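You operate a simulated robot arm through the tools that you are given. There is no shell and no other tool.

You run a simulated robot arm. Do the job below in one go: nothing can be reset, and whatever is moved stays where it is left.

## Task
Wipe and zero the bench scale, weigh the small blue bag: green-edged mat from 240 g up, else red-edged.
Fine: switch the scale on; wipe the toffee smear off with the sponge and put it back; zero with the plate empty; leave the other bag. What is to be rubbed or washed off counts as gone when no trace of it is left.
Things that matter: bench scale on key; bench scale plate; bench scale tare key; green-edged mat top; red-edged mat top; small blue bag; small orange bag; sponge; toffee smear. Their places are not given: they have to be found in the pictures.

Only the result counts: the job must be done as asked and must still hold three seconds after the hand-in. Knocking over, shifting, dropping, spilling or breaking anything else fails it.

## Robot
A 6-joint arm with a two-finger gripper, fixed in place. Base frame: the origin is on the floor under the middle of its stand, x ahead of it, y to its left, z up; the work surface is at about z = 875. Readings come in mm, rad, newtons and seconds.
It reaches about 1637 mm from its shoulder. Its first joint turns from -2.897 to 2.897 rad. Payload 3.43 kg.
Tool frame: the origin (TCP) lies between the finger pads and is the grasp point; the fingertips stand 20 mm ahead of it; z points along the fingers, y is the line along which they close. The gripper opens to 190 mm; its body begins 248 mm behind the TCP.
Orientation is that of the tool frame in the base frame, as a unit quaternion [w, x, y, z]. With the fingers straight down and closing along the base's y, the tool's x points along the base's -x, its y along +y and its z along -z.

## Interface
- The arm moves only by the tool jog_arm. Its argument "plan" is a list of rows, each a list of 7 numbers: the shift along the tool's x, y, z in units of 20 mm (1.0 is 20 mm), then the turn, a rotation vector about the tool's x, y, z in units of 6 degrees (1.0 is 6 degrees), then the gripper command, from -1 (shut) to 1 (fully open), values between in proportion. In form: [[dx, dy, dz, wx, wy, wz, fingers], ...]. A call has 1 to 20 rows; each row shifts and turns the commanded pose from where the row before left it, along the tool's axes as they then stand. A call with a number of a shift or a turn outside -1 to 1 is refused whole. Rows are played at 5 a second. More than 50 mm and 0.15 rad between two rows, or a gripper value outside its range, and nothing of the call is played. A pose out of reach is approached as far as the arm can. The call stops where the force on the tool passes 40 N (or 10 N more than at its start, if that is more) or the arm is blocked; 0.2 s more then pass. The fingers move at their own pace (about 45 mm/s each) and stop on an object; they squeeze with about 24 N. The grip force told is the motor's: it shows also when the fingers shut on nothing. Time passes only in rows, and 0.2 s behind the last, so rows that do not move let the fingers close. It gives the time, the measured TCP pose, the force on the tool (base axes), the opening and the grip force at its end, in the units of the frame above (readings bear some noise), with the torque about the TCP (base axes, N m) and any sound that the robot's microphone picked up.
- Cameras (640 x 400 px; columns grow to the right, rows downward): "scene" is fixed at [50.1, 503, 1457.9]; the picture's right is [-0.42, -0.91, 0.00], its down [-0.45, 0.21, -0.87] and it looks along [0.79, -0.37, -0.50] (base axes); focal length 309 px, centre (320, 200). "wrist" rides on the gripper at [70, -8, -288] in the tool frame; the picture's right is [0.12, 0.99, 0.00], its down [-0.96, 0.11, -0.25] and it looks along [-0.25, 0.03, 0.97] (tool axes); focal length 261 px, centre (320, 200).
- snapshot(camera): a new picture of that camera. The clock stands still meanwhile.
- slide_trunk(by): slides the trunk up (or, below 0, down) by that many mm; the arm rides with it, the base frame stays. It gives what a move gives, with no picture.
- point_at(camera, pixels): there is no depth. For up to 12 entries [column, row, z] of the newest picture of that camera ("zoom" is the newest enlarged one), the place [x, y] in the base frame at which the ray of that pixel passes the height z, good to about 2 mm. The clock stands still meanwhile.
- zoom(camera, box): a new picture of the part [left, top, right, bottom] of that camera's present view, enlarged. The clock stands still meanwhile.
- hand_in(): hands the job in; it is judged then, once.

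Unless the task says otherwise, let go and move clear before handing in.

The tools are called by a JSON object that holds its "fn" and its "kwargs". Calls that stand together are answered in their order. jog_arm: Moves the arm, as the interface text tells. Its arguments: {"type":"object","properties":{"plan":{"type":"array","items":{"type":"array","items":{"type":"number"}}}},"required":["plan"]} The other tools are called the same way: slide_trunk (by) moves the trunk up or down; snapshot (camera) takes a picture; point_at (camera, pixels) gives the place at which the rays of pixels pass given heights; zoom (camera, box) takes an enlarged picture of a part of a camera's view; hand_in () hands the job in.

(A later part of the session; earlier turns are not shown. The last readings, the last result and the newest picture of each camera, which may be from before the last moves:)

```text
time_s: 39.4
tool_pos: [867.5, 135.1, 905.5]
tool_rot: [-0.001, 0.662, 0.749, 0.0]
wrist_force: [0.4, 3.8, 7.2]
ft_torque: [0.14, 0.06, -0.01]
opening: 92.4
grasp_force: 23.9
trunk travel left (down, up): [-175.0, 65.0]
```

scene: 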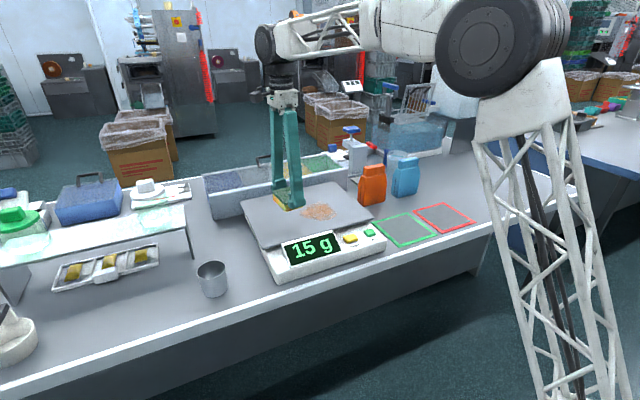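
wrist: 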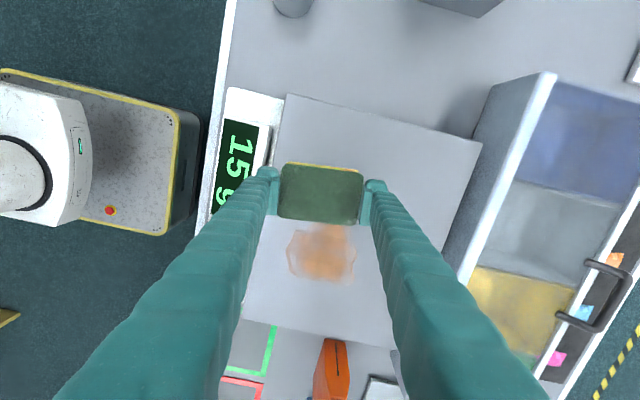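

Contact is back at 7.2 N. I'll continue toward +y with a small downward bias.

{"fn": "jog_arm", "kwargs": {"plan": [[0.497, 0.06, 0.005, 0, 0, 0, -1], [0.497, 0.06, 0.005, 0, 0, 0, -1], [0.497, 0.06, 0.005, 0, 0, 0, -1], [0.497, 0.06, 0.005, 0, 0, 0, -1], [0.497, 0.06, 0.005, 0, 0, 0, -1], [0.497, 0.06, 0.005, 0, 0, 0, -1], [0.497, 0.06, 0.005, 0, 0, 0, -1], [0.497, 0.06, 0.005, 0, 0, 0, -1]]}}

{"fn": "zoom", "kwargs": {"camera": "wrist", "box": [220, 100, 420, 300]}}

{"fn": "zoom", "kwargs": {"camera": "scene", "box": [240, 170, 400, 280]}}

```text
time_s: 41.2
tool_pos: [867.1, 213.4, 904.7]
tool_rot: [0.0, 0.662, 0.749, 0.002]
wrist_force: [-0.4, -7.6, 16.8]
ft_torque: [0.02, 0.11, 0.1]
opening: 92.1
grasp_force: 23.8
trunk travel left (down, up): [-175.0, 65.0]
```

```text
2.00 times, centred on (320, 200) of wrist
```

zoom: 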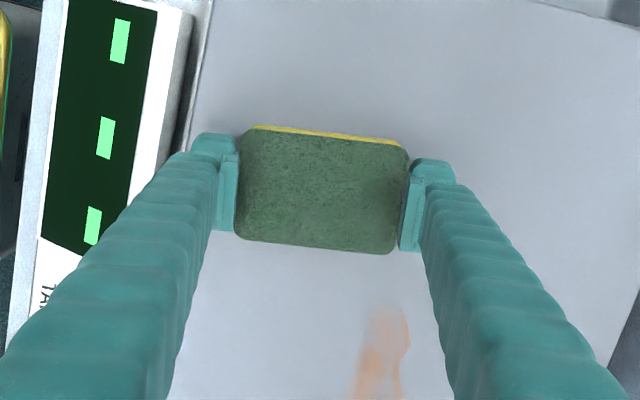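

```text
3.64 times, centred on (320, 225) of scene
```

zoom: 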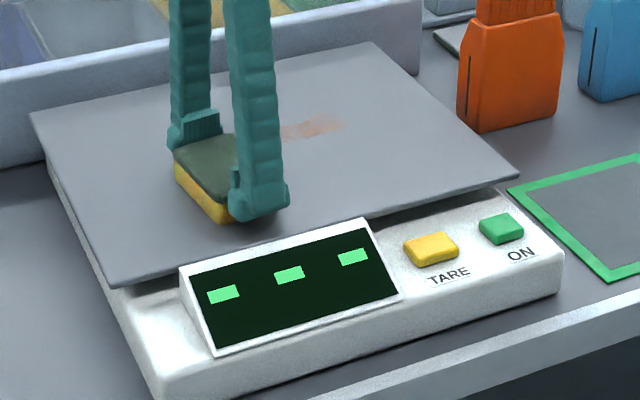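

Only a strip at the far side (x > ~912) remains, seen at scene zoom (315,128). I'll shift +x by 60 mm and then check contact force.

{"fn": "jog_arm", "kwargs": {"plan": [[-0.06, 0.497, 0, 0, 0, 0, -1], [-0.06, 0.497, 0, 0, 0, 0, -1], [-0.06, 0.497, 0, 0, 0, 0, -1], [-0.06, 0.497, 0, 0, 0, 0, -1], [-0.06, 0.497, 0, 0, 0, 0, -1], [-0.06, 0.497, 0, 0, 0, 0, -1], [0, 0, 0, 0, 0, 0, -1]]}}

```text
time_s: 42.8
tool_pos: [927.5, 213.8, 905.2]
tool_rot: [-0.001, 0.663, 0.749, 0.0]
wrist_force: [-6.1, 0.0, 11.2]
ft_torque: [0.06, 0.11, -0.01]
opening: 92.4
grasp_force: 24.0
trunk travel left (down, up): [-175.0, 65.0]
```

Force is 11 N at (927.5,213.8). I'll sweep toward -y over the remaining strip.

{"fn": "jog_arm", "kwargs": {"plan": [[-0.497, -0.06, 0, 0, 0, 0, -1], [-0.497, -0.06, 0, 0, 0, 0, -1], [-0.497, -0.06, 0, 0, 0, 0, -1], [-0.497, -0.06, 0, 0, 0, 0, -1], [-0.497, -0.06, 0, 0, 0, 0, -1], [-0.497, -0.06, 0, 0, 0, 0, -1], [-0.497, -0.06, 0, 0, 0, 0, -1], [-0.497, -0.06, 0, 0, 0, 0, -1], [-0.497, -0.06, 0, 0, 0, 0, -1]]}}

```text
time_s: 44.8
tool_pos: [927.3, 123.4, 904.6]
tool_rot: [0.001, 0.662, 0.749, 0.0]
wrist_force: [-0.8, 9.0, 15.6]
ft_torque: [0.06, -0.11, 0.04]
opening: 92.4
grasp_force: 24.6
trunk travel left (down, up): [-175.0, 65.0]
```

Steady contact (15.6 N). I'll continue to y≈25.

{"fn": "jog_arm", "kwargs": {"plan": [[-0.497, -0.06, 0, 0, 0, 0, -1], [-0.497, -0.06, 0, 0, 0, 0, -1], [-0.497, -0.06, 0, 0, 0, 0, -1], [-0.497, -0.06, 0, 0, 0, 0, -1], [-0.497, -0.06, 0, 0, 0, 0, -1], [-0.497, -0.06, 0, 0, 0, 0, -1], [-0.497, -0.06, 0, 0, 0, 0, -1], [-0.497, -0.06, 0, 0, 0, 0, -1], [-0.497, -0.06, 0, 0, 0, 0, -1], [-0.497, -0.06, 0, 0, 0, 0, -1]]}}

{"fn": "zoom", "kwargs": {"camera": "wrist", "box": [220, 0, 440, 220]}}

{"fn": "zoom", "kwargs": {"camera": "scene", "box": [240, 170, 400, 280]}}

```text
time_s: 47.0
tool_pos: [928.7, 22.2, 904.9]
tool_rot: [0.001, 0.664, 0.748, -0.001]
wrist_force: [-0.4, 2.7, 6.6]
ft_torque: [-0.04, -0.08, 0.02]
opening: 92.1
grasp_force: 24.0
trunk travel left (down, up): [-175.0, 65.0]
```

```text
1.82 times, centred on (330, 110) of wrist
```

zoom: 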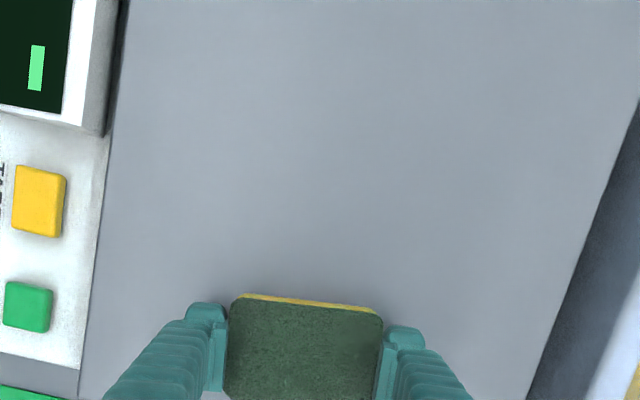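

```text
3.64 times, centred on (320, 225) of scene
```

zoom: 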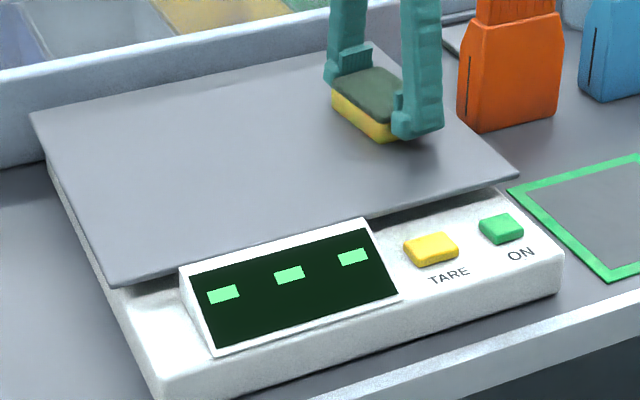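

The plate looks clean in both views. For faint residue I'll do one overlapping pass at x≈898 back toward +y.

{"fn": "jog_arm", "kwargs": {"plan": [[0.06, -0.497, 0.01, 0, 0, 0, -1], [0.06, -0.497, 0.01, 0, 0, 0, -1], [0.06, -0.497, 0, 0, 0, 0, -1], [0.497, 0.06, 0, 0, 0, 0, -1], [0.497, 0.06, 0, 0, 0, 0, -1], [0.497, 0.06, 0, 0, 0, 0, -1], [0.497, 0.06, 0, 0, 0, 0, -1], [0.497, 0.06, 0, 0, 0, 0, -1], [0.497, 0.06, 0, 0, 0, 0, -1], [0.497, 0.06, 0, 0, 0, 0, -1], [0.497, 0.06, 0, 0, 0, 0, -1], [0.497, 0.06, 0, 0, 0, 0, -1]]}}

```text
time_s: 49.6
tool_pos: [896.9, 115.1, 905.0]
tool_rot: [0.0, 0.663, 0.749, 0.001]
wrist_force: [-0.8, -2.3, 5.0]
ft_torque: [-0.05, -0.01, -0.02]
opening: 92.5
grasp_force: 24.2
trunk travel left (down, up): [-175.0, 65.0]
```

{"fn": "jog_arm", "kwargs": {"plan": [[0.497, 0.06, 0.01, 0, 0, 0, -1], [0.497, 0.06, 0.01, 0, 0, 0, -1], [0.497, 0.06, 0, 0, 0, 0, -1], [0.497, 0.06, 0, 0, 0, 0, -1], [0.497, 0.06, 0, 0, 0, 0, -1], [0.497, 0.06, 0, 0, 0, 0, -1], [0.497, 0.06, 0, 0, 0, 0, -1], [0.497, 0.06, 0, 0, 0, 0, -1], [0.497, 0.06, 0, 0, 0, 0, -1], [0, 0, -0.5, 0, 0, 0, -1], [0, 0, -1, 0, 0, 0, -1], [0, 0, -1, 0, 0, 0, -1], [0, 0, -1, 0, 0, 0, -1], [0, 0, -1, 0, 0, 0, -1], [0, 0, 0, 0, 0, 0, -1]]}}

{"fn": "snapshot", "kwargs": {"camera": "wrist"}}

{"fn": "zoom", "kwargs": {"camera": "scene", "box": [240, 170, 400, 280]}}

{"fn": "zoom", "kwargs": {"camera": "wrist", "box": [240, 160, 400, 300]}}

```text
time_s: 52.8
tool_pos: [897.6, 203.0, 995.1]
tool_rot: [0.0, 0.662, 0.749, 0.0]
wrist_force: [-0.3, -0.4, -0.3]
ft_torque: [0.0, -0.02, 0.02]
opening: 92.7
grasp_force: 23.9
trunk travel left (down, up): [-175.0, 65.0]
```

```text
taken
```

wrist: 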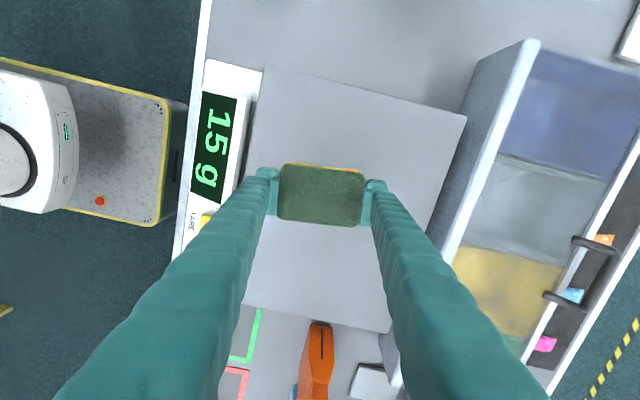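

```text
3.64 times, centred on (320, 225) of scene
```

zoom: 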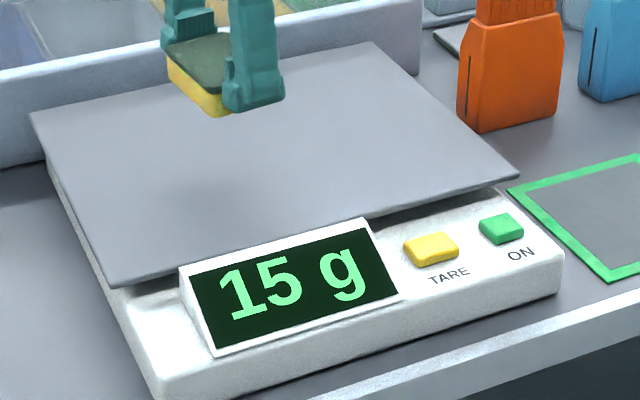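

```text
2.86 times, centred on (320, 230) of wrist
```

zoom: 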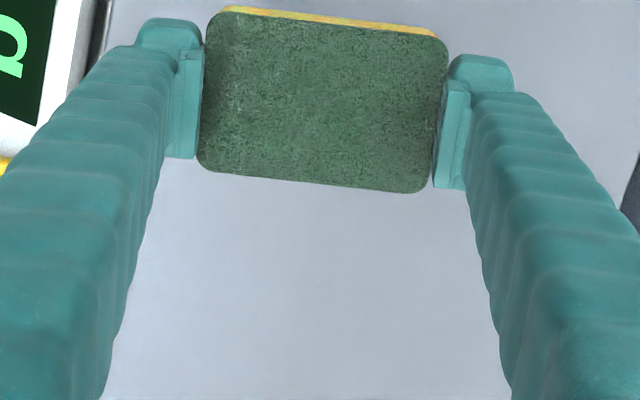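

The plate is clean with no trace in either view and it still reads 15 g. I'll carry the sponge back to its spot (748.6,612.6).

{"fn": "jog_arm", "kwargs": {"plan": [[0.9655, -0.2236, 0, 0, 0, 0, -1], [0.9655, -0.2236, 0, 0, 0, 0, -1], [0.9655, -0.2236, 0, 0, 0, 0, -1], [0.9655, -0.2236, 0, 0, 0, 0, -1], [0.9655, -0.2236, 0, 0, 0, 0, -1], [0.9655, -0.2236, 0, 0, 0, 0, -1], [0.9655, -0.2236, 0, 0, 0, 0, -1], [0.9655, -0.2236, 0, 0, 0, 0, -1], [0.9655, -0.2236, 0, 0, 0, 0, -1], [0.9655, -0.2236, 0, 0, 0, 0, -1], [0.9655, -0.2236, 0, 0, 0, 0, -1], [0.9655, -0.2236, 0, 0, 0, 0, -1], [0.9655, -0.2236, 0, 0, 0, 0, -1], [0.9655, -0.2236, 0, 0, 0, 0, -1], [0.9655, -0.2236, 0, 0, 0, 0, -1], [0.9655, -0.2236, 0, 0, 0, 0, -1], [0.9655, -0.2236, 0, 0, 0, 0, -1], [0.9655, -0.2236, 0, 0, 0, 0, -1], [0.9655, -0.2236, 0, 0, 0, 0, -1], [0.9655, -0.2236, 0, 0, 0, 0, -1]]}}

```text
time_s: 57.0
tool_pos: [760.5, 575.2, 993.7]
tool_rot: [0.0, 0.663, 0.748, 0.0]
wrist_force: [-0.1, -0.2, -0.8]
ft_torque: [0.04, 0.01, -0.01]
opening: 92.3
grasp_force: 23.7
trunk travel left (down, up): [-175.0, 65.0]
```

Nearly there; the remaining shift is (-12,+37). I'll finish it and descend to about z≈846.

{"fn": "jog_arm", "kwargs": {"plan": [[0.965, -0.19, 0, 0, 0, 0, -1], [0.965, -0.19, 0, 0, 0, 0, -1], [0, 0, 0.5, 0, 0, 0, -1], [0, 0, 1, 0, 0, 0, -1], [0, 0, 1, 0, 0, 0, -1], [0, 0, 1, 0, 0, 0, -1], [0, 0, 1, 0, 0, 0, -1], [0, 0, 1, 0, 0, 0, -1], [0, 0, 1, 0, 0, 0, -1], [0, 0, 0.8, 0, 0, 0, -1], [0, 0, 0, 0, 0, 0, -1]]}}

{"fn": "zoom", "kwargs": {"camera": "scene", "box": [100, 200, 260, 340]}}

```text
time_s: 59.4
tool_pos: [746.8, 611.3, 845.9]
tool_rot: [0.0, 0.663, 0.749, 0.001]
wrist_force: [0.2, 0.5, -1.1]
ft_torque: [0.0, 0.0, 0.05]
opening: 92.3
grasp_force: 23.5
trunk travel left (down, up): [-175.0, 65.0]
```

```text
2.86 times, centred on (180, 270) of scene
```

zoom: 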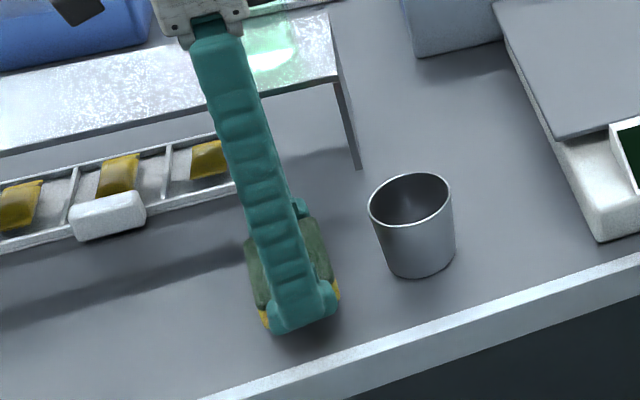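

Position reads (746.8,611.3,845.9). I'll trim by about 2 mm and lower gently until the sponge touches the bench.

{"fn": "jog_arm", "kwargs": {"plan": [[0.05, 0.1, 0.2, 0, 0, 0, -1], [0, 0, 0.15, 0, 0, 0, -1], [0, 0, 0.1, 0, 0, 0, -1], [0, 0, 0.05, 0, 0, 0, -1], [0, 0, 0.05, 0, 0, 0, -1], [0, 0, 0, 0, 0, 0, -1]]}}

```text
time_s: 60.8
tool_pos: [749.6, 613.2, 836.6]
tool_rot: [0.001, 0.663, 0.749, 0.0]
wrist_force: [0.5, -1.0, -0.9]
ft_torque: [0.0, 0.04, 0.02]
opening: 92.4
grasp_force: 24.6
trunk travel left (down, up): [-175.0, 65.0]
```

{"fn": "jog_arm", "kwargs": {"plan": [[0, 0, 0.07, 0, 0, 0, -1], [0, 0, 0.06, 0, 0, 0, -1], [0, 0, 0.05, 0, 0, 0, -1], [0, 0, 0, 0, 0, 0, -1]]}}

```text
time_s: 61.8
tool_pos: [750.6, 614.8, 832.8]
tool_rot: [0.0, 0.663, 0.749, -0.001]
wrist_force: [-0.6, 0.6, 0.1]
ft_torque: [-0.04, 0.03, -0.01]
opening: 92.6
grasp_force: 24.3
trunk travel left (down, up): [-175.0, 65.0]
```

No contact yet at z≈832.8. I'll creep down another few mm.

{"fn": "jog_arm", "kwargs": {"plan": [[0, 0, 0.05, 0, 0, 0, -1], [0, 0, 0.05, 0, 0, 0, -1], [0, 0, 0, 0, 0, 0, -1]]}}

```text
time_s: 62.6
tool_pos: [749.6, 615.2, 830.8]
tool_rot: [0.0, 0.663, 0.749, 0.0]
wrist_force: [0.3, 0.4, 0.7]
ft_torque: [0.01, 0.05, 0.0]
opening: 92.5
grasp_force: 24.2
trunk travel left (down, up): [-175.0, 65.0]
```

{"fn": "jog_arm", "kwargs": {"plan": [[0, 0, 0.05, 0, 0, 0, -1], [0, 0, 0, 0, 0, 0, -1]]}}

{"fn": "zoom", "kwargs": {"camera": "scene", "box": [130, 260, 230, 330]}}

```text
time_s: 63.2
tool_pos: [750.4, 613.8, 829.6]
tool_rot: [0.0, 0.662, 0.749, 0.001]
wrist_force: [-0.3, 0.3, 0.0]
ft_torque: [-0.02, 0.03, -0.02]
opening: 92.3
grasp_force: 23.2
trunk travel left (down, up): [-175.0, 65.0]
```

```text
5.71 times, centred on (180, 295) of scene
```

zoom: 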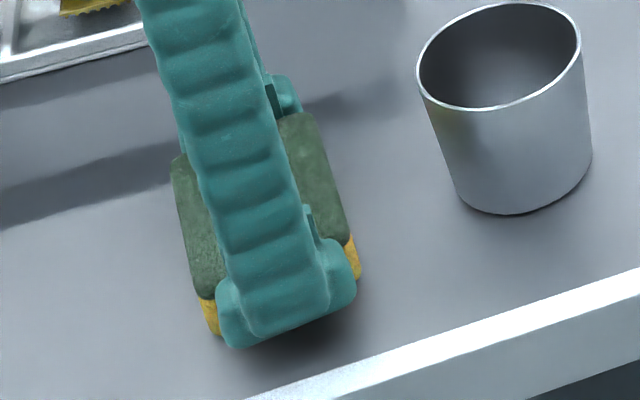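

Still no contact at z≈829.6. I'll continue in 1 mm steps.

{"fn": "jog_arm", "kwargs": {"plan": [[0, 0, 0.05, 0, 0, 0, -1], [0, 0, 0.05, 0, 0, 0, -1], [0, 0, 0, 0, 0, 0, -1]]}}

```text
time_s: 64.0
tool_pos: [750.6, 613.7, 827.9]
tool_rot: [0.001, 0.663, 0.749, 0.0]
wrist_force: [1.6, 1.3, 12.7]
ft_torque: [0.04, 0.02, 0.01]
opening: 92.4
grasp_force: 24.1
trunk travel left (down, up): [-175.0, 65.0]
```

Contact at z≈828 (12.7 N). I'll back off 1 mm and open to release the sponge.

{"fn": "jog_arm", "kwargs": {"plan": [[0, 0, -0.06, 0, 0, 0, -1], [0, 0, 0, 0, 0, 0, 0.15], [0, 0, 0, 0, 0, 0, 0.3], [0, 0, 0, 0, 0, 0, 0.3], [0, 0, 0, 0, 0, 0, 0.3], [0, 0, 0, 0, 0, 0, 0.3]]}}

{"fn": "zoom", "kwargs": {"camera": "wrist", "box": [200, 80, 440, 280]}}

```text
time_s: 65.4
tool_pos: [751.3, 613.3, 828.6]
tool_rot: [0.0, 0.663, 0.749, 0.0]
wrist_force: [0.3, 1.0, -0.2]
ft_torque: [0.0, -0.01, 0.01]
opening: 123.7
grasp_force: 0.1
trunk travel left (down, up): [-175.0, 65.0]
```

```text
2.00 times, centred on (320, 180) of wrist
```

zoom: 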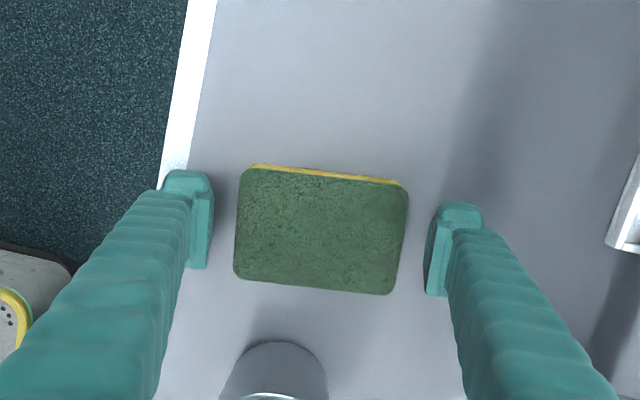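

The sponge is free between the pads. I'll rise straight up and verify its place.

{"fn": "jog_arm", "kwargs": {"plan": [[0, 0, -0.5, 0, 0, 0, 0.3], [0, 0, -1, 0, 0, 0, 0.3], [0, 0, -1, 0, 0, 0, 0.3], [0, 0, -1, 0, 0, 0, 0.3], [0, 0, -1, 0, 0, 0, 0.3], [0, 0, -1, 0, 0, 0, 0.3], [0, 0, -1, 0, 0, 0, 0.3], [0, 0, -1, 0, 0, 0, 0.3], [0, 0, -1, 0, 0, 0, 0.3], [0, 0, -1, 0, 0, 0, 0.3], [0, 0, -1, 0, 0, 0, 0.3], [0, 0, -1, 0, 0, 0, 0.3], [0, 0, 0, 0, 0, 0, 0.3]]}}

{"fn": "snapshot", "kwargs": {"camera": "wrist"}}

{"fn": "snapshot", "kwargs": {"camera": "scene"}}

```text
time_s: 68.2
tool_pos: [749.8, 613.7, 1059.1]
tool_rot: [0.0, 0.662, 0.749, 0.0]
wrist_force: [0.0, 0.0, 0.2]
ft_torque: [-0.01, 0.0, 0.02]
opening: 123.4
grasp_force: 0.1
trunk travel left (down, up): [-175.0, 65.0]
```

```text
taken
```

wrist: 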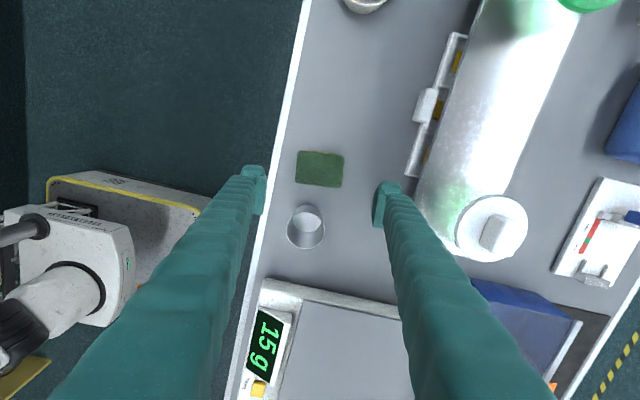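

```text
taken
```

scene: 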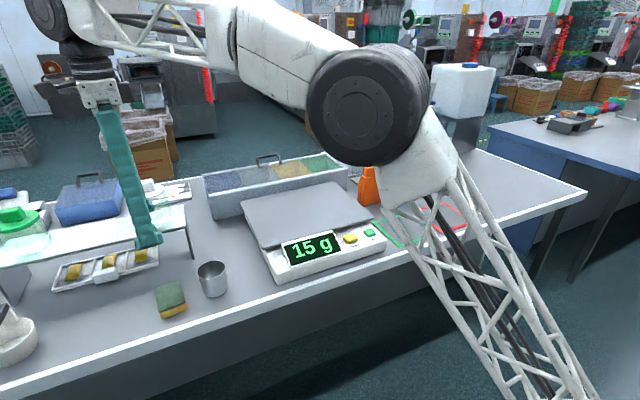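

The sponge is back in its original spot (scene (172,299)), and the plate is empty and clean at 15 g. Next I'll shut the fingers and move to above the tare key near (733,75).

{"fn": "jog_arm", "kwargs": {"plan": [[-0.987, -0.152, 0, 0, 0, 0, -1], [-0.987, -0.152, 0, 0, 0, 0, -1], [-0.987, -0.152, 0, 0, 0, 0, -1], [-0.987, -0.152, 0, 0, 0, 0, -1], [-0.987, -0.152, 0, 0, 0, 0, -1], [-0.987, -0.152, 0, 0, 0, 0, -1], [-0.987, -0.152, 0, 0, 0, 0, -1], [-0.987, -0.152, 0, 0, 0, 0, -1], [-0.987, -0.152, 0, 0, 0, 0, -1], [-0.987, -0.152, 0, 0, 0, 0, -1], [-0.987, -0.152, 0, 0, 0, 0, -1], [-0.987, -0.152, 0, 0, 0, 0, -1], [-0.987, -0.152, 0, 0, 0, 0, -1], [-0.987, -0.152, 0, 0, 0, 0, -1], [-0.987, -0.152, 0, 0, 0, 0, -1], [-0.987, -0.152, 0, 0, 0, 0, -1], [-0.987, -0.152, 0, 0, 0, 0, -1], [-0.987, -0.152, 0, 0, 0, 0, -1], [-0.987, -0.152, 0, 0, 0, 0, -1], [-0.987, -0.152, 0, 0, 0, 0, -1]]}}

{"fn": "jog_arm", "kwargs": {"plan": [[-0.987, -0.152, 0, 0, 0, 0, -1], [-0.987, -0.152, 0, 0, 0, 0, -1], [-0.987, -0.152, 0, 0, 0, 0, -1], [-0.987, -0.152, 0.5, 0, 0, 0, -1], [-0.987, -0.152, 0.5, 0, 0, 0, -1], [-0.987, -0.152, 0.5, 0, 0, 0, -1], [-0.987, -0.152, 1, 0, 0, 0, -1], [0, 0, 1, 0, 0, 0, -1], [0, 0, 1, 0, 0, 0, -1], [0, 0, 0, 0, 0, 0, -1]]}}

{"fn": "snapshot", "kwargs": {"camera": "wrist"}}

{"fn": "snapshot", "kwargs": {"camera": "scene"}}

```text
time_s: 72.4
tool_pos: [739.9, 215.1, 1058.1]
tool_rot: [0.0, 0.663, 0.749, 0.0]
wrist_force: [-0.2, 0.9, 0.3]
ft_torque: [-0.09, 0.0, -0.02]
opening: 0.2
grasp_force: 23.8
trunk travel left (down, up): [-175.0, 65.0]
```

```text
time_s: 74.6
tool_pos: [733.8, 75.1, 969.3]
tool_rot: [0.0, 0.662, 0.749, 0.001]
wrist_force: [0.2, -0.1, 0.7]
ft_torque: [-0.01, -0.01, 0.01]
opening: 0.1
grasp_force: 24.7
trunk travel left (down, up): [-175.0, 65.0]
```

```text
taken
```

wrist: 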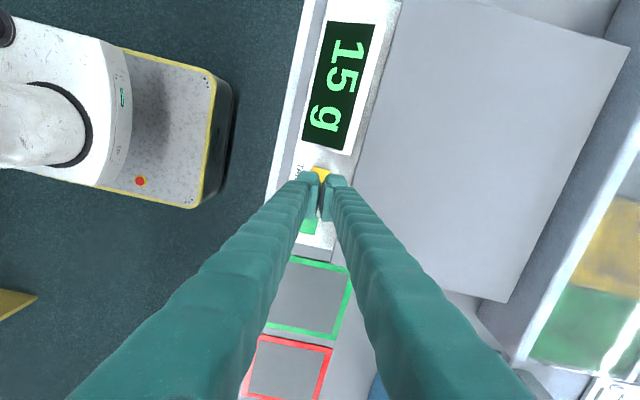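

```text
taken
```

scene: 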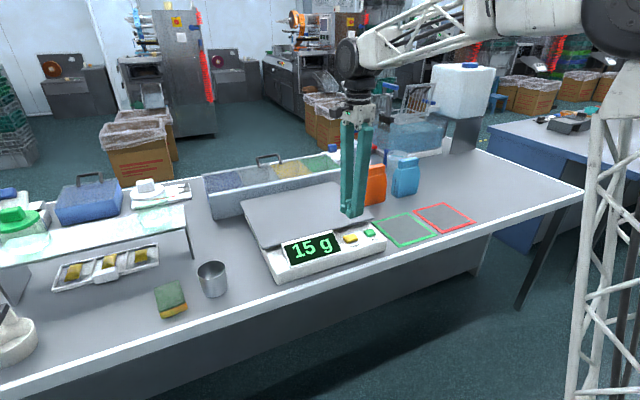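

The fingers are above the yellow TARE key. I'll descend to TCP z≈888 and check alignment.

{"fn": "jog_arm", "kwargs": {"plan": [[0, 0, 1, 0, 0, 0, -1], [0, 0, 1, 0, 0, 0, -1], [0, 0, 1, 0, 0, 0, -1], [0, 0, 1, 0, 0, 0, -1], [0, 0, 0, 0, 0, 0, -1]]}}

{"fn": "zoom", "kwargs": {"camera": "wrist", "box": [240, 100, 400, 240]}}

{"fn": "zoom", "kwargs": {"camera": "scene", "box": [290, 190, 400, 280]}}

```text
time_s: 75.8
tool_pos: [734.9, 75.4, 890.1]
tool_rot: [0.0, 0.663, 0.749, 0.0]
wrist_force: [0.2, -0.1, 0.7]
ft_torque: [-0.02, -0.05, 0.02]
opening: 0.2
grasp_force: 24.5
trunk travel left (down, up): [-175.0, 65.0]
```

```text
2.86 times, centred on (320, 170) of wrist
```

zoom: 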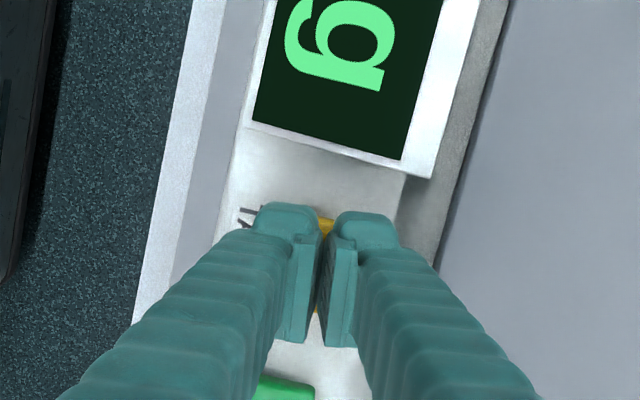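

```text
4.44 times, centred on (345, 235) of scene
```

zoom: 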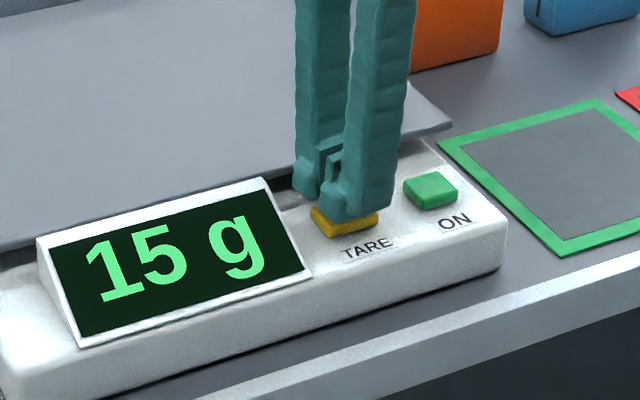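

The closed fingers are right over the TARE key, clear of plate and bezel. I'll press gently until a click.

{"fn": "jog_arm", "kwargs": {"plan": [[0, 0, 0.55, 0, 0, 0, -1], [0, 0, 0.1, 0, 0, 0, -1], [0, 0, 0.1, 0, 0, 0, -1], [0, 0, 0.1, 0, 0, 0, -1], [0, 0, 0, 0, 0, 0, -1]]}}

```text
time_s: 77.0
tool_pos: [735.5, 76.3, 873.5]
tool_rot: [0.001, 0.663, 0.749, 0.001]
wrist_force: [1.3, 1.3, 18.7]
ft_torque: [0.07, 0.01, 0.01]
opening: 6.1
grasp_force: 34.6
trunk travel left (down, up): [-175.0, 65.0]
heard: click
```

A click was heard at 18.7 N. I'll lift off and check the display reads zero.

{"fn": "jog_arm", "kwargs": {"plan": [[0, 0, -0.5, 0, 0, 0, -1], [0, 0, -1, 0, 0, 0, -1], [0, 0, -1, 0, 0, 0, -1], [0, 0, -1, 0, 0, 0, -1], [0, 0, -1, 0, 0, 0, -1], [0, 0, -1, 0, 0, 0, -1], [0, 0, -1, 0, 0, 0, -1], [0, 0, 0, 0, 0, 0, -1]]}}

{"fn": "snapshot", "kwargs": {"camera": "scene"}}

{"fn": "zoom", "kwargs": {"camera": "scene", "box": [340, 130, 470, 220]}}

{"fn": "snapshot", "kwargs": {"camera": "wrist"}}

```text
time_s: 78.8
tool_pos: [733.7, 77.8, 1003.4]
tool_rot: [0.0, 0.663, 0.749, 0.0]
wrist_force: [1.3, -0.6, 0.0]
ft_torque: [0.02, 0.01, 0.01]
opening: 0.0
grasp_force: 34.0
trunk travel left (down, up): [-175.0, 65.0]
```

```text
taken
```

scene: 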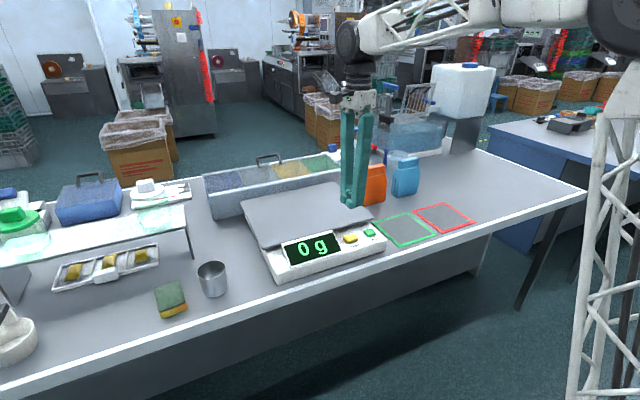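

```text
4.44 times, centred on (405, 175) of scene
```

zoom: 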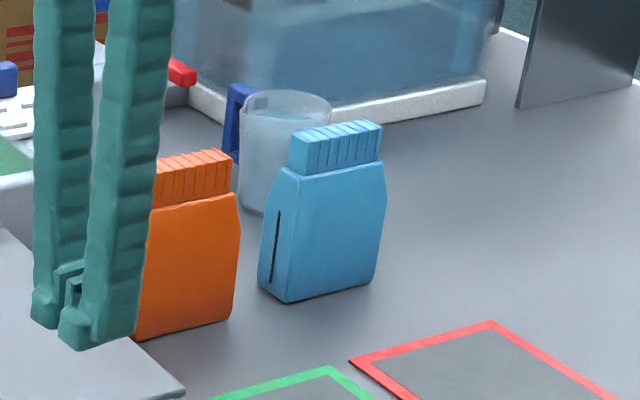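

```text
taken
```

wrist: 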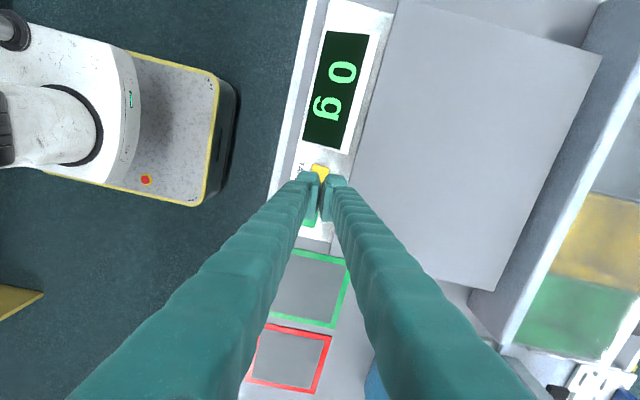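

The display reads "0 g" with the plate empty. Next, the blue bag: I'll measure it and the jug behind it.

{"fn": "point_at", "kwargs": {"camera": "scene", "pixels": [[397.1, 198, 800], [416.3, 193.5, 800], [391, 193, 800], [392, 178, 800], [387.5, 173, 800], [398, 160.4, 950], [419, 157.5, 950], [413, 152, 950], [384.5, 203, 800], [363, 207, 800]]}}

{"fn": "jog_arm", "kwargs": {"plan": [[0, 0, -1, 0, 0, 0, 1], [0, 0, -1, 0, 0, 0, 1], [0, 0, -1, 0, 0, 0, 1], [0, 0, -1, 0, 0, 0, 1], [0, 0, -1, 0, 0, 0, 1], [0, 0, -1, 0, 0, 0, 1], [0, 0, -1, 0, 0, 0, 1], [0, 0, -1, 0, 0, 0, 1], [0, 0, -1, 0, 0, 0, 1], [0, 0, -1, 0, 0, 0, 1], [0, 0, 0, 0, 0, 0, 1]]}}

```text
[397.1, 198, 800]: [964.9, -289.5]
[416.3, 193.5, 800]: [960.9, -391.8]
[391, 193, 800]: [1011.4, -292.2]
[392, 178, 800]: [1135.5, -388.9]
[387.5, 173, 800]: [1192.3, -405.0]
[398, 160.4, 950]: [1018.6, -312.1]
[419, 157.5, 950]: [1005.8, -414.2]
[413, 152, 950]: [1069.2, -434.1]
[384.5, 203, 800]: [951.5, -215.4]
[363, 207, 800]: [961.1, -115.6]
```

```text
time_s: 81.2
tool_pos: [733.8, 76.0, 1205.1]
tool_rot: [0.0, 0.663, 0.749, 0.0]
wrist_force: [0.1, -1.3, 0.9]
ft_torque: [-0.01, -0.01, -0.01]
opening: 190.0
grasp_force: 0.0
trunk travel left (down, up): [-175.0, 65.0]
```

The jug stands well behind (x>1100). I'll move high over the bag at z≈1205 for a top view.

{"fn": "jog_arm", "kwargs": {"plan": [[-0.98, 0.5, 0, 0, 0, 0, 1], [-0.98, 0.5, 0, 0, 0, 0, 1], [-0.98, 0.5, 0, 0, 0, 0, 1], [-0.98, 0.5, 0, 0, 0, 0, 1], [-0.98, 0.5, 0, 0, 0, 0, 1], [-0.98, 0.5, 0, 0, 0, 0, 1], [-0.98, 0.5, 0, 0, 0, 0, 1], [-0.98, 0.5, 0, 0, 0, 0, 1], [-0.98, 0.5, 0, 0, 0, 0, 1], [-0.98, 0.5, 0, 0, 0, 0, 1], [-0.98, 0.5, 0, 0, 0, 0, 1], [-0.98, 0.5, 0, 0, 0, 0, 1], [-0.98, 0.5, 0, 0, 0, 0, 1], [-0.98, 0.5, 0, 0, 0, 0, 1], [-0.98, 0.5, 0, 0, 0, 0, 1], [-0.98, 0.5, 0, 0, 0, 0, 1], [-0.98, 0.5, 0, 0, 0, 0, 1], [-0.98, 0.5, 0, 0, 0, 0, 1], [-0.98, 0.5, 0, 0, 0, 0, 1], [0, 0, 0, 0, 0, 0, 1]]}}

{"fn": "snapshot", "kwargs": {"camera": "wrist"}}

{"fn": "snapshot", "kwargs": {"camera": "scene"}}

```text
time_s: 85.4
tool_pos: [944.4, -264.2, 1171.6]
tool_rot: [0.004, 0.663, 0.749, 0.001]
wrist_force: [0.2, 1.2, -0.2]
ft_torque: [0.03, 0.02, -0.02]
opening: 190.1
grasp_force: 0.0
out of reach, approached as far as the arm can: row 16, 17, 18, 19
trunk travel left (down, up): [-175.0, 65.0]
```

```text
taken
```

wrist: 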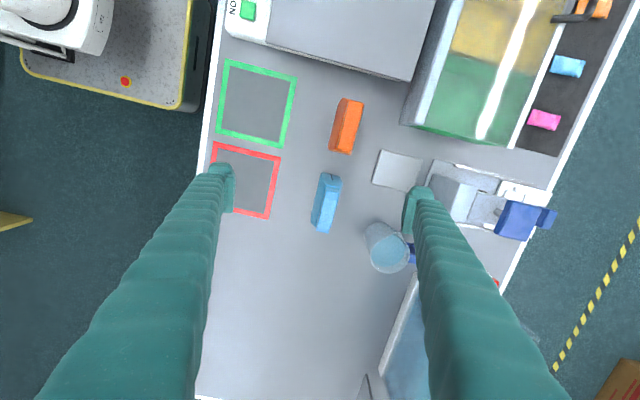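

```text
taken
```

scene: 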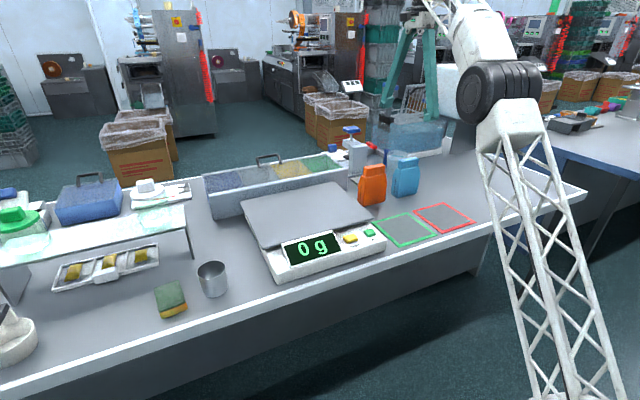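

The high pose was at the reach limit (z fell to 1171), but the view shows the blue bag at (326,203) with free space around it. I'll zoom and measure.

{"fn": "zoom", "kwargs": {"camera": "wrist", "box": [260, 130, 440, 280]}}

{"fn": "point_at", "kwargs": {"camera": "wrist", "pixels": [[322, 173, 900], [341, 178, 900], [311, 228, 900], [331, 234, 900], [384, 225, 800], [400, 271, 880], [375, 183, 800], [343, 98, 950], [361, 104, 950], [330, 150, 950], [350, 153, 950]]}}

```text
2.67 times, centred on (350, 205) of wrist
```

zoom: 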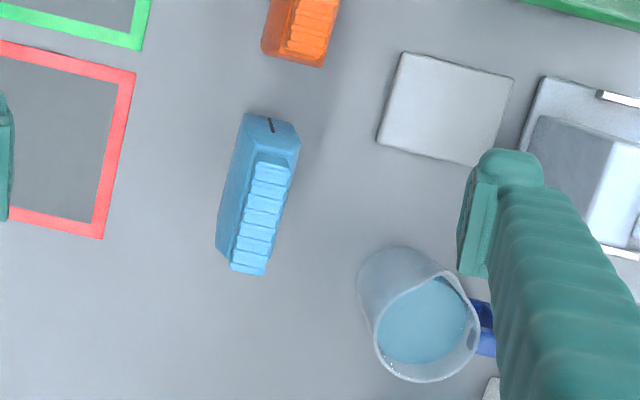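

```text
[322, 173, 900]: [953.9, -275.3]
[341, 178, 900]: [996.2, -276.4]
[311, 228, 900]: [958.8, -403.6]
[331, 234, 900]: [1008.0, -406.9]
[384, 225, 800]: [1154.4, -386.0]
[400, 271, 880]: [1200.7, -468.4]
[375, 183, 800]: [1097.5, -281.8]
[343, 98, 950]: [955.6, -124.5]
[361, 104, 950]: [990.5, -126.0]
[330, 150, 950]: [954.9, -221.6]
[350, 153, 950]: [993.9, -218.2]
```

The blue bag is nearly axis-aligned, about x 958–1003, y -285…-393, top z≈965; nothing lies within finger range except the orange bag ~70 mm away in y. I'll come down 120 mm to be within reach again and turn ~7° so the fingers close squarely across its thickness.

{"fn": "jog_arm", "kwargs": {"plan": [[0, 0, 1, 0, 0, 0.5, 0.6], [0, 0, 1, 0, 0, 0.6, 0.6], [0, 0, 1, 0, 0, 0, 0.6], [0, 0, 1, 0, 0, 0, 0.6], [0, 0, 1, 0, 0, 0, 0.6], [0, 0, 0, 0, 0, 0, 0.6]]}}

{"fn": "snapshot", "kwargs": {"camera": "wrist"}}

{"fn": "snapshot", "kwargs": {"camera": "scene"}}

```text
time_s: 86.8
tool_pos: [945.0, -265.0, 1072.8]
tool_rot: [0.0, 0.705, 0.709, 0.0]
wrist_force: [-0.1, -0.2, -1.2]
ft_torque: [0.02, -0.01, 0.0]
opening: 152.0
grasp_force: 0.0
trunk travel left (down, up): [-175.0, 65.0]
```

```text
taken
```

wrist: 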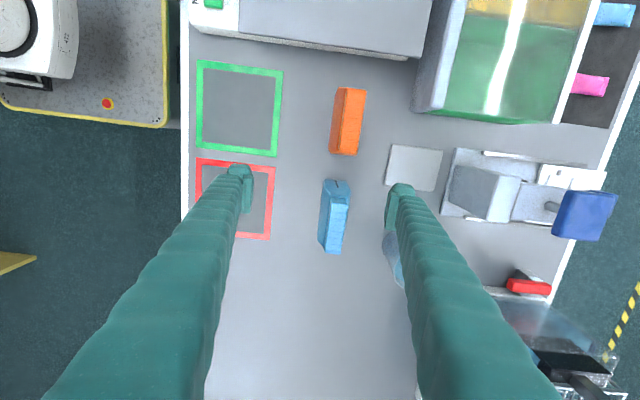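

```text
taken
```

scene: 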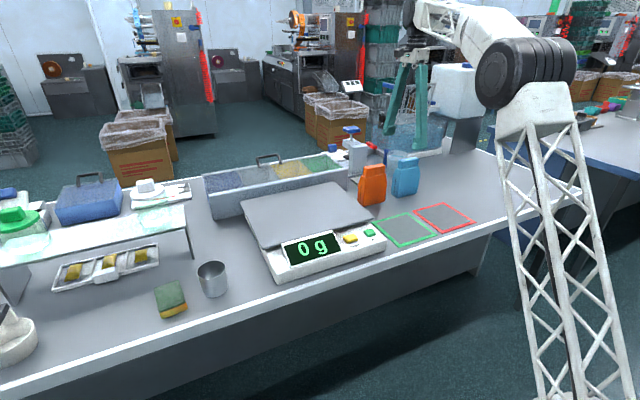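

In reach again at (945,-265,1073) with fingers now closing along base x. I'll zoom in on the bag to fix its centre.

{"fn": "zoom", "kwargs": {"camera": "wrist", "box": [280, 150, 400, 270]}}

```text
3.33 times, centred on (340, 210) of wrist
```

zoom: 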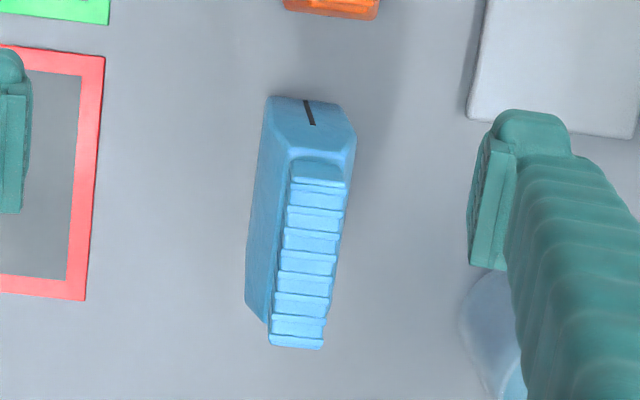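

{"fn": "point_at", "kwargs": {"camera": "zoom", "pixels": [[268, 97, 800], [343, 105, 800], [355, 140, 900], [288, 152, 930], [355, 152, 930], [291, 162, 965], [347, 168, 965], [269, 345, 965], [323, 348, 965], [247, 300, 850], [265, 320, 900]]}}

```text
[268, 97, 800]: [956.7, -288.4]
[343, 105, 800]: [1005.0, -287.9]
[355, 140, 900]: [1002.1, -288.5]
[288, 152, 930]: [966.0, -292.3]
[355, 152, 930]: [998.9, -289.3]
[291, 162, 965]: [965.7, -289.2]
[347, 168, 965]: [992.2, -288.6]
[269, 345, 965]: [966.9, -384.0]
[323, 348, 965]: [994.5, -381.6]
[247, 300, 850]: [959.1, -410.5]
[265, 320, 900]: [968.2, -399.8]
```

The bag measures x 957–1004, y −288…−393, centre (980.5,−339), top ≈965. I'll move above it while lowering a little, with the opening at ~105 mm.

{"fn": "jog_arm", "kwargs": {"plan": [[-0.75, 0.36, 0.4, 0, 0, 0, 0.1], [-0.75, 0.36, 0.4, 0, 0, 0, 0.1], [-0.75, 0.36, 0.4, 0, 0, 0, 0.1], [-0.75, 0.36, 0.4, 0, 0, 0, 0.1], [-0.7, 0.36, 0.4, 0, 0, 0, 0.1], [0, 0, 0, 0, 0, 0, 0.1], [0, 0, 0, 0, 0, 0, 0.1]]}}

{"fn": "zoom", "kwargs": {"camera": "wrist", "box": [200, 80, 440, 280]}}

{"fn": "zoom", "kwargs": {"camera": "scene", "box": [340, 110, 470, 220]}}

```text
time_s: 88.4
tool_pos: [979.8, -337.4, 1034.9]
tool_rot: [0.0, 0.704, 0.71, -0.001]
wrist_force: [0.0, -0.4, 0.0]
ft_torque: [0.0, -0.03, 0.01]
opening: 104.3
grasp_force: 0.1
trunk travel left (down, up): [-175.0, 65.0]
```

```text
2.00 times, centred on (320, 180) of wrist
```

zoom: 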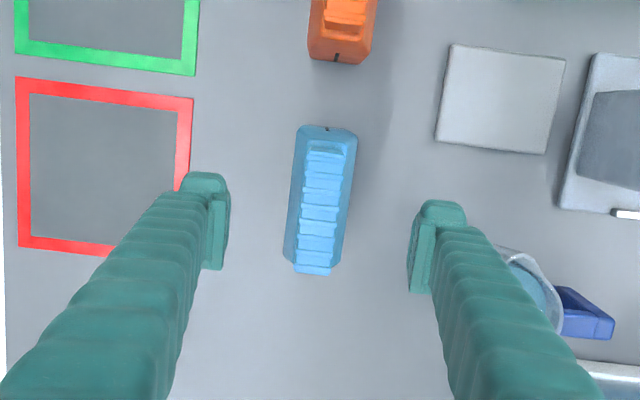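

```text
3.64 times, centred on (405, 165) of scene
```

zoom: 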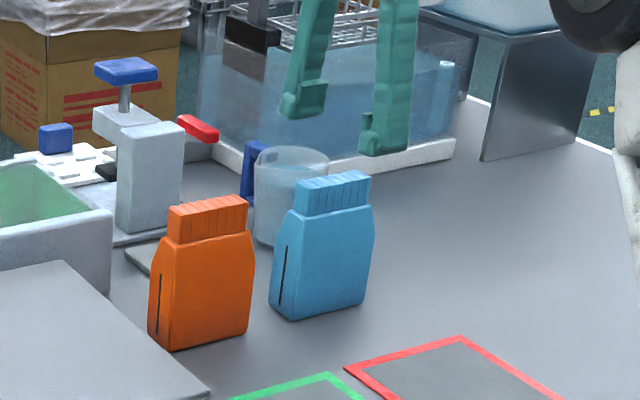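

The bag is centred between the pads. I'll descend to TCP z≈885.

{"fn": "jog_arm", "kwargs": {"plan": [[0, 0, 1, 0, 0, 0, 0.1], [0, 0, 1, 0, 0, 0, 0.1], [0, 0, 1, 0, 0, 0, 0.1], [0, 0, 1, 0, 0, 0, 0.1], [0, 0, 1, 0, 0, 0, 0.1], [0, 0, 1, 0, 0, 0, 0.1], [0, 0, 1, 0, 0, 0, 0.1], [0, 0, 0.5, 0, 0, 0, 0.1], [0, 0, 0, 0, 0, 0, 0.1]]}}

{"fn": "zoom", "kwargs": {"camera": "wrist", "box": [200, 80, 440, 280]}}

{"fn": "zoom", "kwargs": {"camera": "scene", "box": [340, 110, 470, 220]}}

```text
time_s: 90.4
tool_pos: [980.8, -337.0, 881.6]
tool_rot: [0.0, 0.704, 0.71, -0.001]
wrist_force: [-0.3, 0.4, -0.1]
ft_torque: [-0.02, 0.0, 0.01]
opening: 104.4
grasp_force: 0.1
trunk travel left (down, up): [-175.0, 65.0]
```

```text
2.00 times, centred on (320, 180) of wrist
```

zoom: 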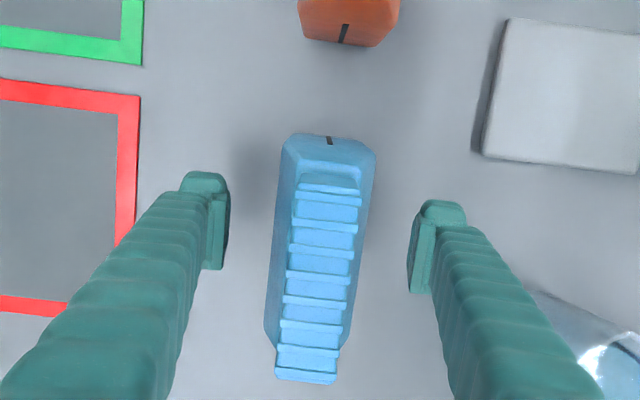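

```text
3.64 times, centred on (405, 165) of scene
```

zoom: 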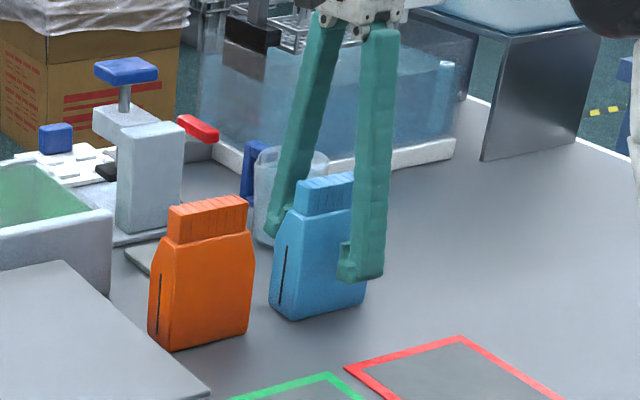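

Fingers straddle the bag's body cleanly. I'll close on it.

{"fn": "jog_arm", "kwargs": {"plan": [[0, 0, 0, 0, 0, 0, -0.2], [0, 0, 0, 0, 0, 0, -1], [0, 0, 0, 0, 0, 0, -1], [0, 0, 0, 0, 0, 0, -1], [0, 0, 0, 0, 0, 0, -1], [0, 0, 0, 0, 0, 0, -1], [0, 0, 0, 0, 0, 0, -1]]}}

{"fn": "zoom", "kwargs": {"camera": "wrist", "box": [200, 80, 440, 280]}}

{"fn": "zoom", "kwargs": {"camera": "scene", "box": [340, 110, 470, 220]}}

```text
time_s: 92.0
tool_pos: [980.6, -336.3, 882.7]
tool_rot: [0.0, 0.705, 0.71, 0.0]
wrist_force: [0.5, 0.4, 0.4]
ft_torque: [0.01, -0.07, 0.02]
opening: 49.2
grasp_force: 24.2
trunk travel left (down, up): [-175.0, 65.0]
```

```text
2.00 times, centred on (320, 180) of wrist
```

zoom: 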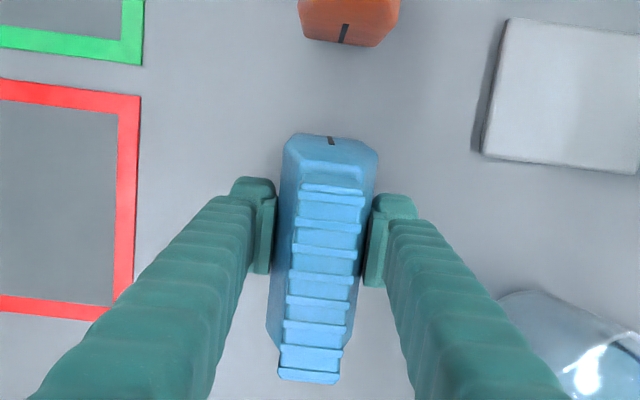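

```text
3.64 times, centred on (405, 165) of scene
```

zoom: 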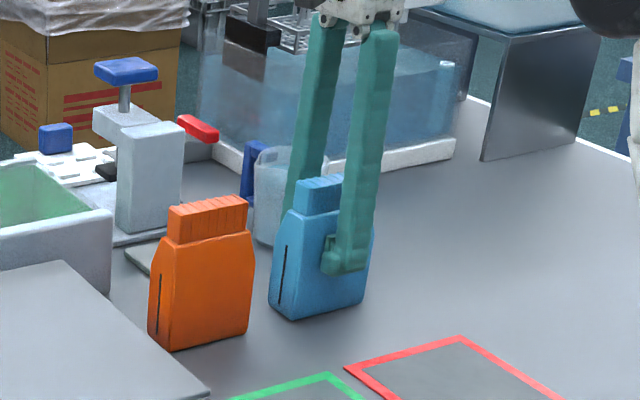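

Gripped at 49.2 mm, bag upright. I'll lift 120 mm straight up.

{"fn": "jog_arm", "kwargs": {"plan": [[0, 0, -0.3, 0, 0, 0, -1], [0, 0, -0.7, 0, 0, 0, -1], [0, 0, -1, 0, 0, 0, -1], [0, 0, -1, 0, 0, 0, -1], [0, 0, -1, 0, 0, 0, -1], [0, 0, -1, 0, 0, 0, -1], [0, 0, -1, 0, 0, 0, -1], [0, 0, 0, 0, 0, 0, -1]]}}

{"fn": "zoom", "kwargs": {"camera": "scene", "box": [320, 90, 480, 220]}}

{"fn": "zoom", "kwargs": {"camera": "wrist", "box": [200, 80, 440, 280]}}

```text
time_s: 93.8
tool_pos: [980.2, -337.4, 1003.5]
tool_rot: [0.0, 0.705, 0.709, 0.0]
wrist_force: [0.9, -0.5, -2.1]
ft_torque: [0.01, -0.03, 0.01]
opening: 49.2
grasp_force: 23.7
trunk travel left (down, up): [-175.0, 65.0]
```

```text
3.08 times, centred on (400, 155) of scene
```

zoom: 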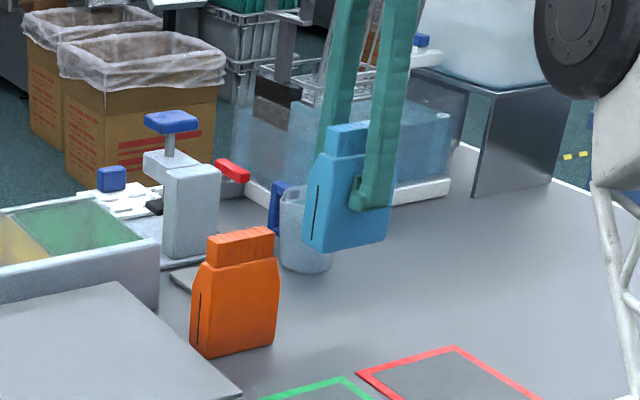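

```text
2.00 times, centred on (320, 180) of wrist
```

zoom: 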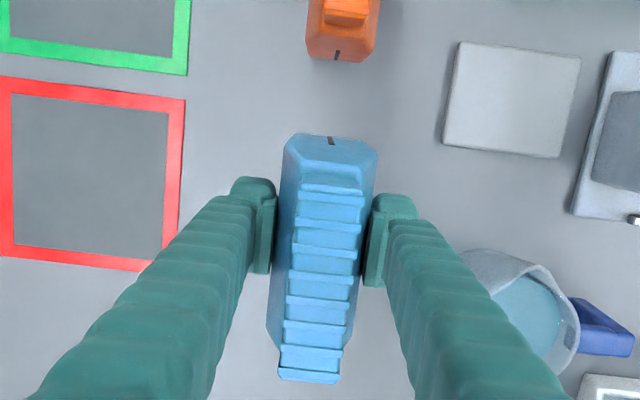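

The bag hangs upright, clear of the bench. I'll pull it toward the robot to x≈830 so it passes in front of the orange bag.

{"fn": "jog_arm", "kwargs": {"plan": [[0, -0.5, -0.2, 0, 0, 0, -1], [0, -0.8, 0, 0, 0, 0, -1], [0, -0.9, 0, 0, 0, 0, -1], [0, -0.9, 0, 0, 0, 0, -1], [0, -0.9, 0, 0, 0, 0, -1], [0, -0.9, 0, 0, 0, 0, -1], [0, -0.9, 0, 0, 0, 0, -1], [0, -0.8, 0, 0, 0, 0, -1], [0, -0.5, 0, 0, 0, 0, -1], [0, 0, 0, 0, 0, 0, -1]]}}

{"fn": "jog_arm", "kwargs": {"plan": [[0.5, 0, 0, 0, 0, 0, -1], [0.8, 0, 0, 0, 0, 0, -1], [0.9, 0, 0, 0, 0, 0, -1], [0.9, 0, 0, 0, 0, 0, -1], [0.9, 0, 0, 0, 0, 0, -1], [0.9, 0, 0, 0, 0, 0, -1], [0.9, 0, 0, 0, 0, 0, -1], [0.9, 0, 0, 0, 0, 0, -1], [0.9, 0, 0, 0, 0, 0, -1], [0.9, 0, 0, 0, 0, 0, -1], [0.9, 0, 0, 0, 0, 0, -1], [0.9, 0, 0, 0, 0, 0, -1], [0.9, 0, 0, 0, 0, 0, -1], [0.9, 0, 0, 0, 0, 0, -1], [0.9, 0, 0, 0, 0, 0, -1], [0.9, 0, 0, 0, 0, 0, -1], [0.9, 0, 0, 0, 0, 0, -1], [0.9, 0, 0, 0, 0, 0, -1], [0.8, 0, 0, 0, 0, 0, -1], [0.5, 0, 0, 0, 0, 0, -1]]}}

{"fn": "snapshot", "kwargs": {"camera": "scene"}}

{"fn": "snapshot", "kwargs": {"camera": "wrist"}}

```text
time_s: 96.0
tool_pos: [837.1, -336.9, 1007.4]
tool_rot: [0.0, 0.705, 0.71, 0.0]
wrist_force: [-0.4, -0.5, -1.9]
ft_torque: [0.01, 0.0, 0.01]
opening: 48.7
grasp_force: 24.2
trunk travel left (down, up): [-175.0, 65.0]
```

```text
time_s: 100.2
tool_pos: [836.0, 1.1, 1006.3]
tool_rot: [-0.001, 0.704, 0.71, 0.0]
wrist_force: [0.1, -0.1, -2.5]
ft_torque: [0.07, 0.0, -0.02]
opening: 48.9
grasp_force: 24.4
trunk travel left (down, up): [-175.0, 65.0]
```

```text
taken
```

scene: 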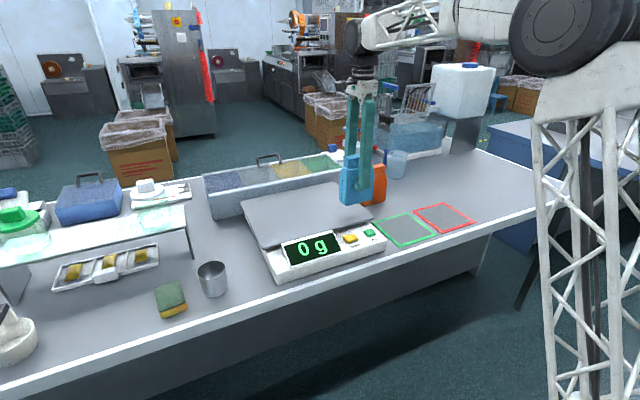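

```text
taken
```

wrist: 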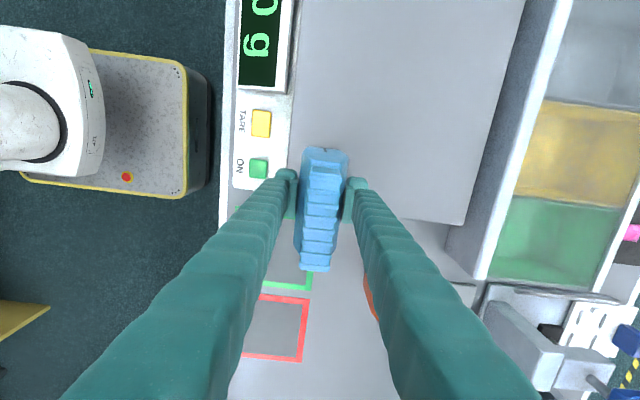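

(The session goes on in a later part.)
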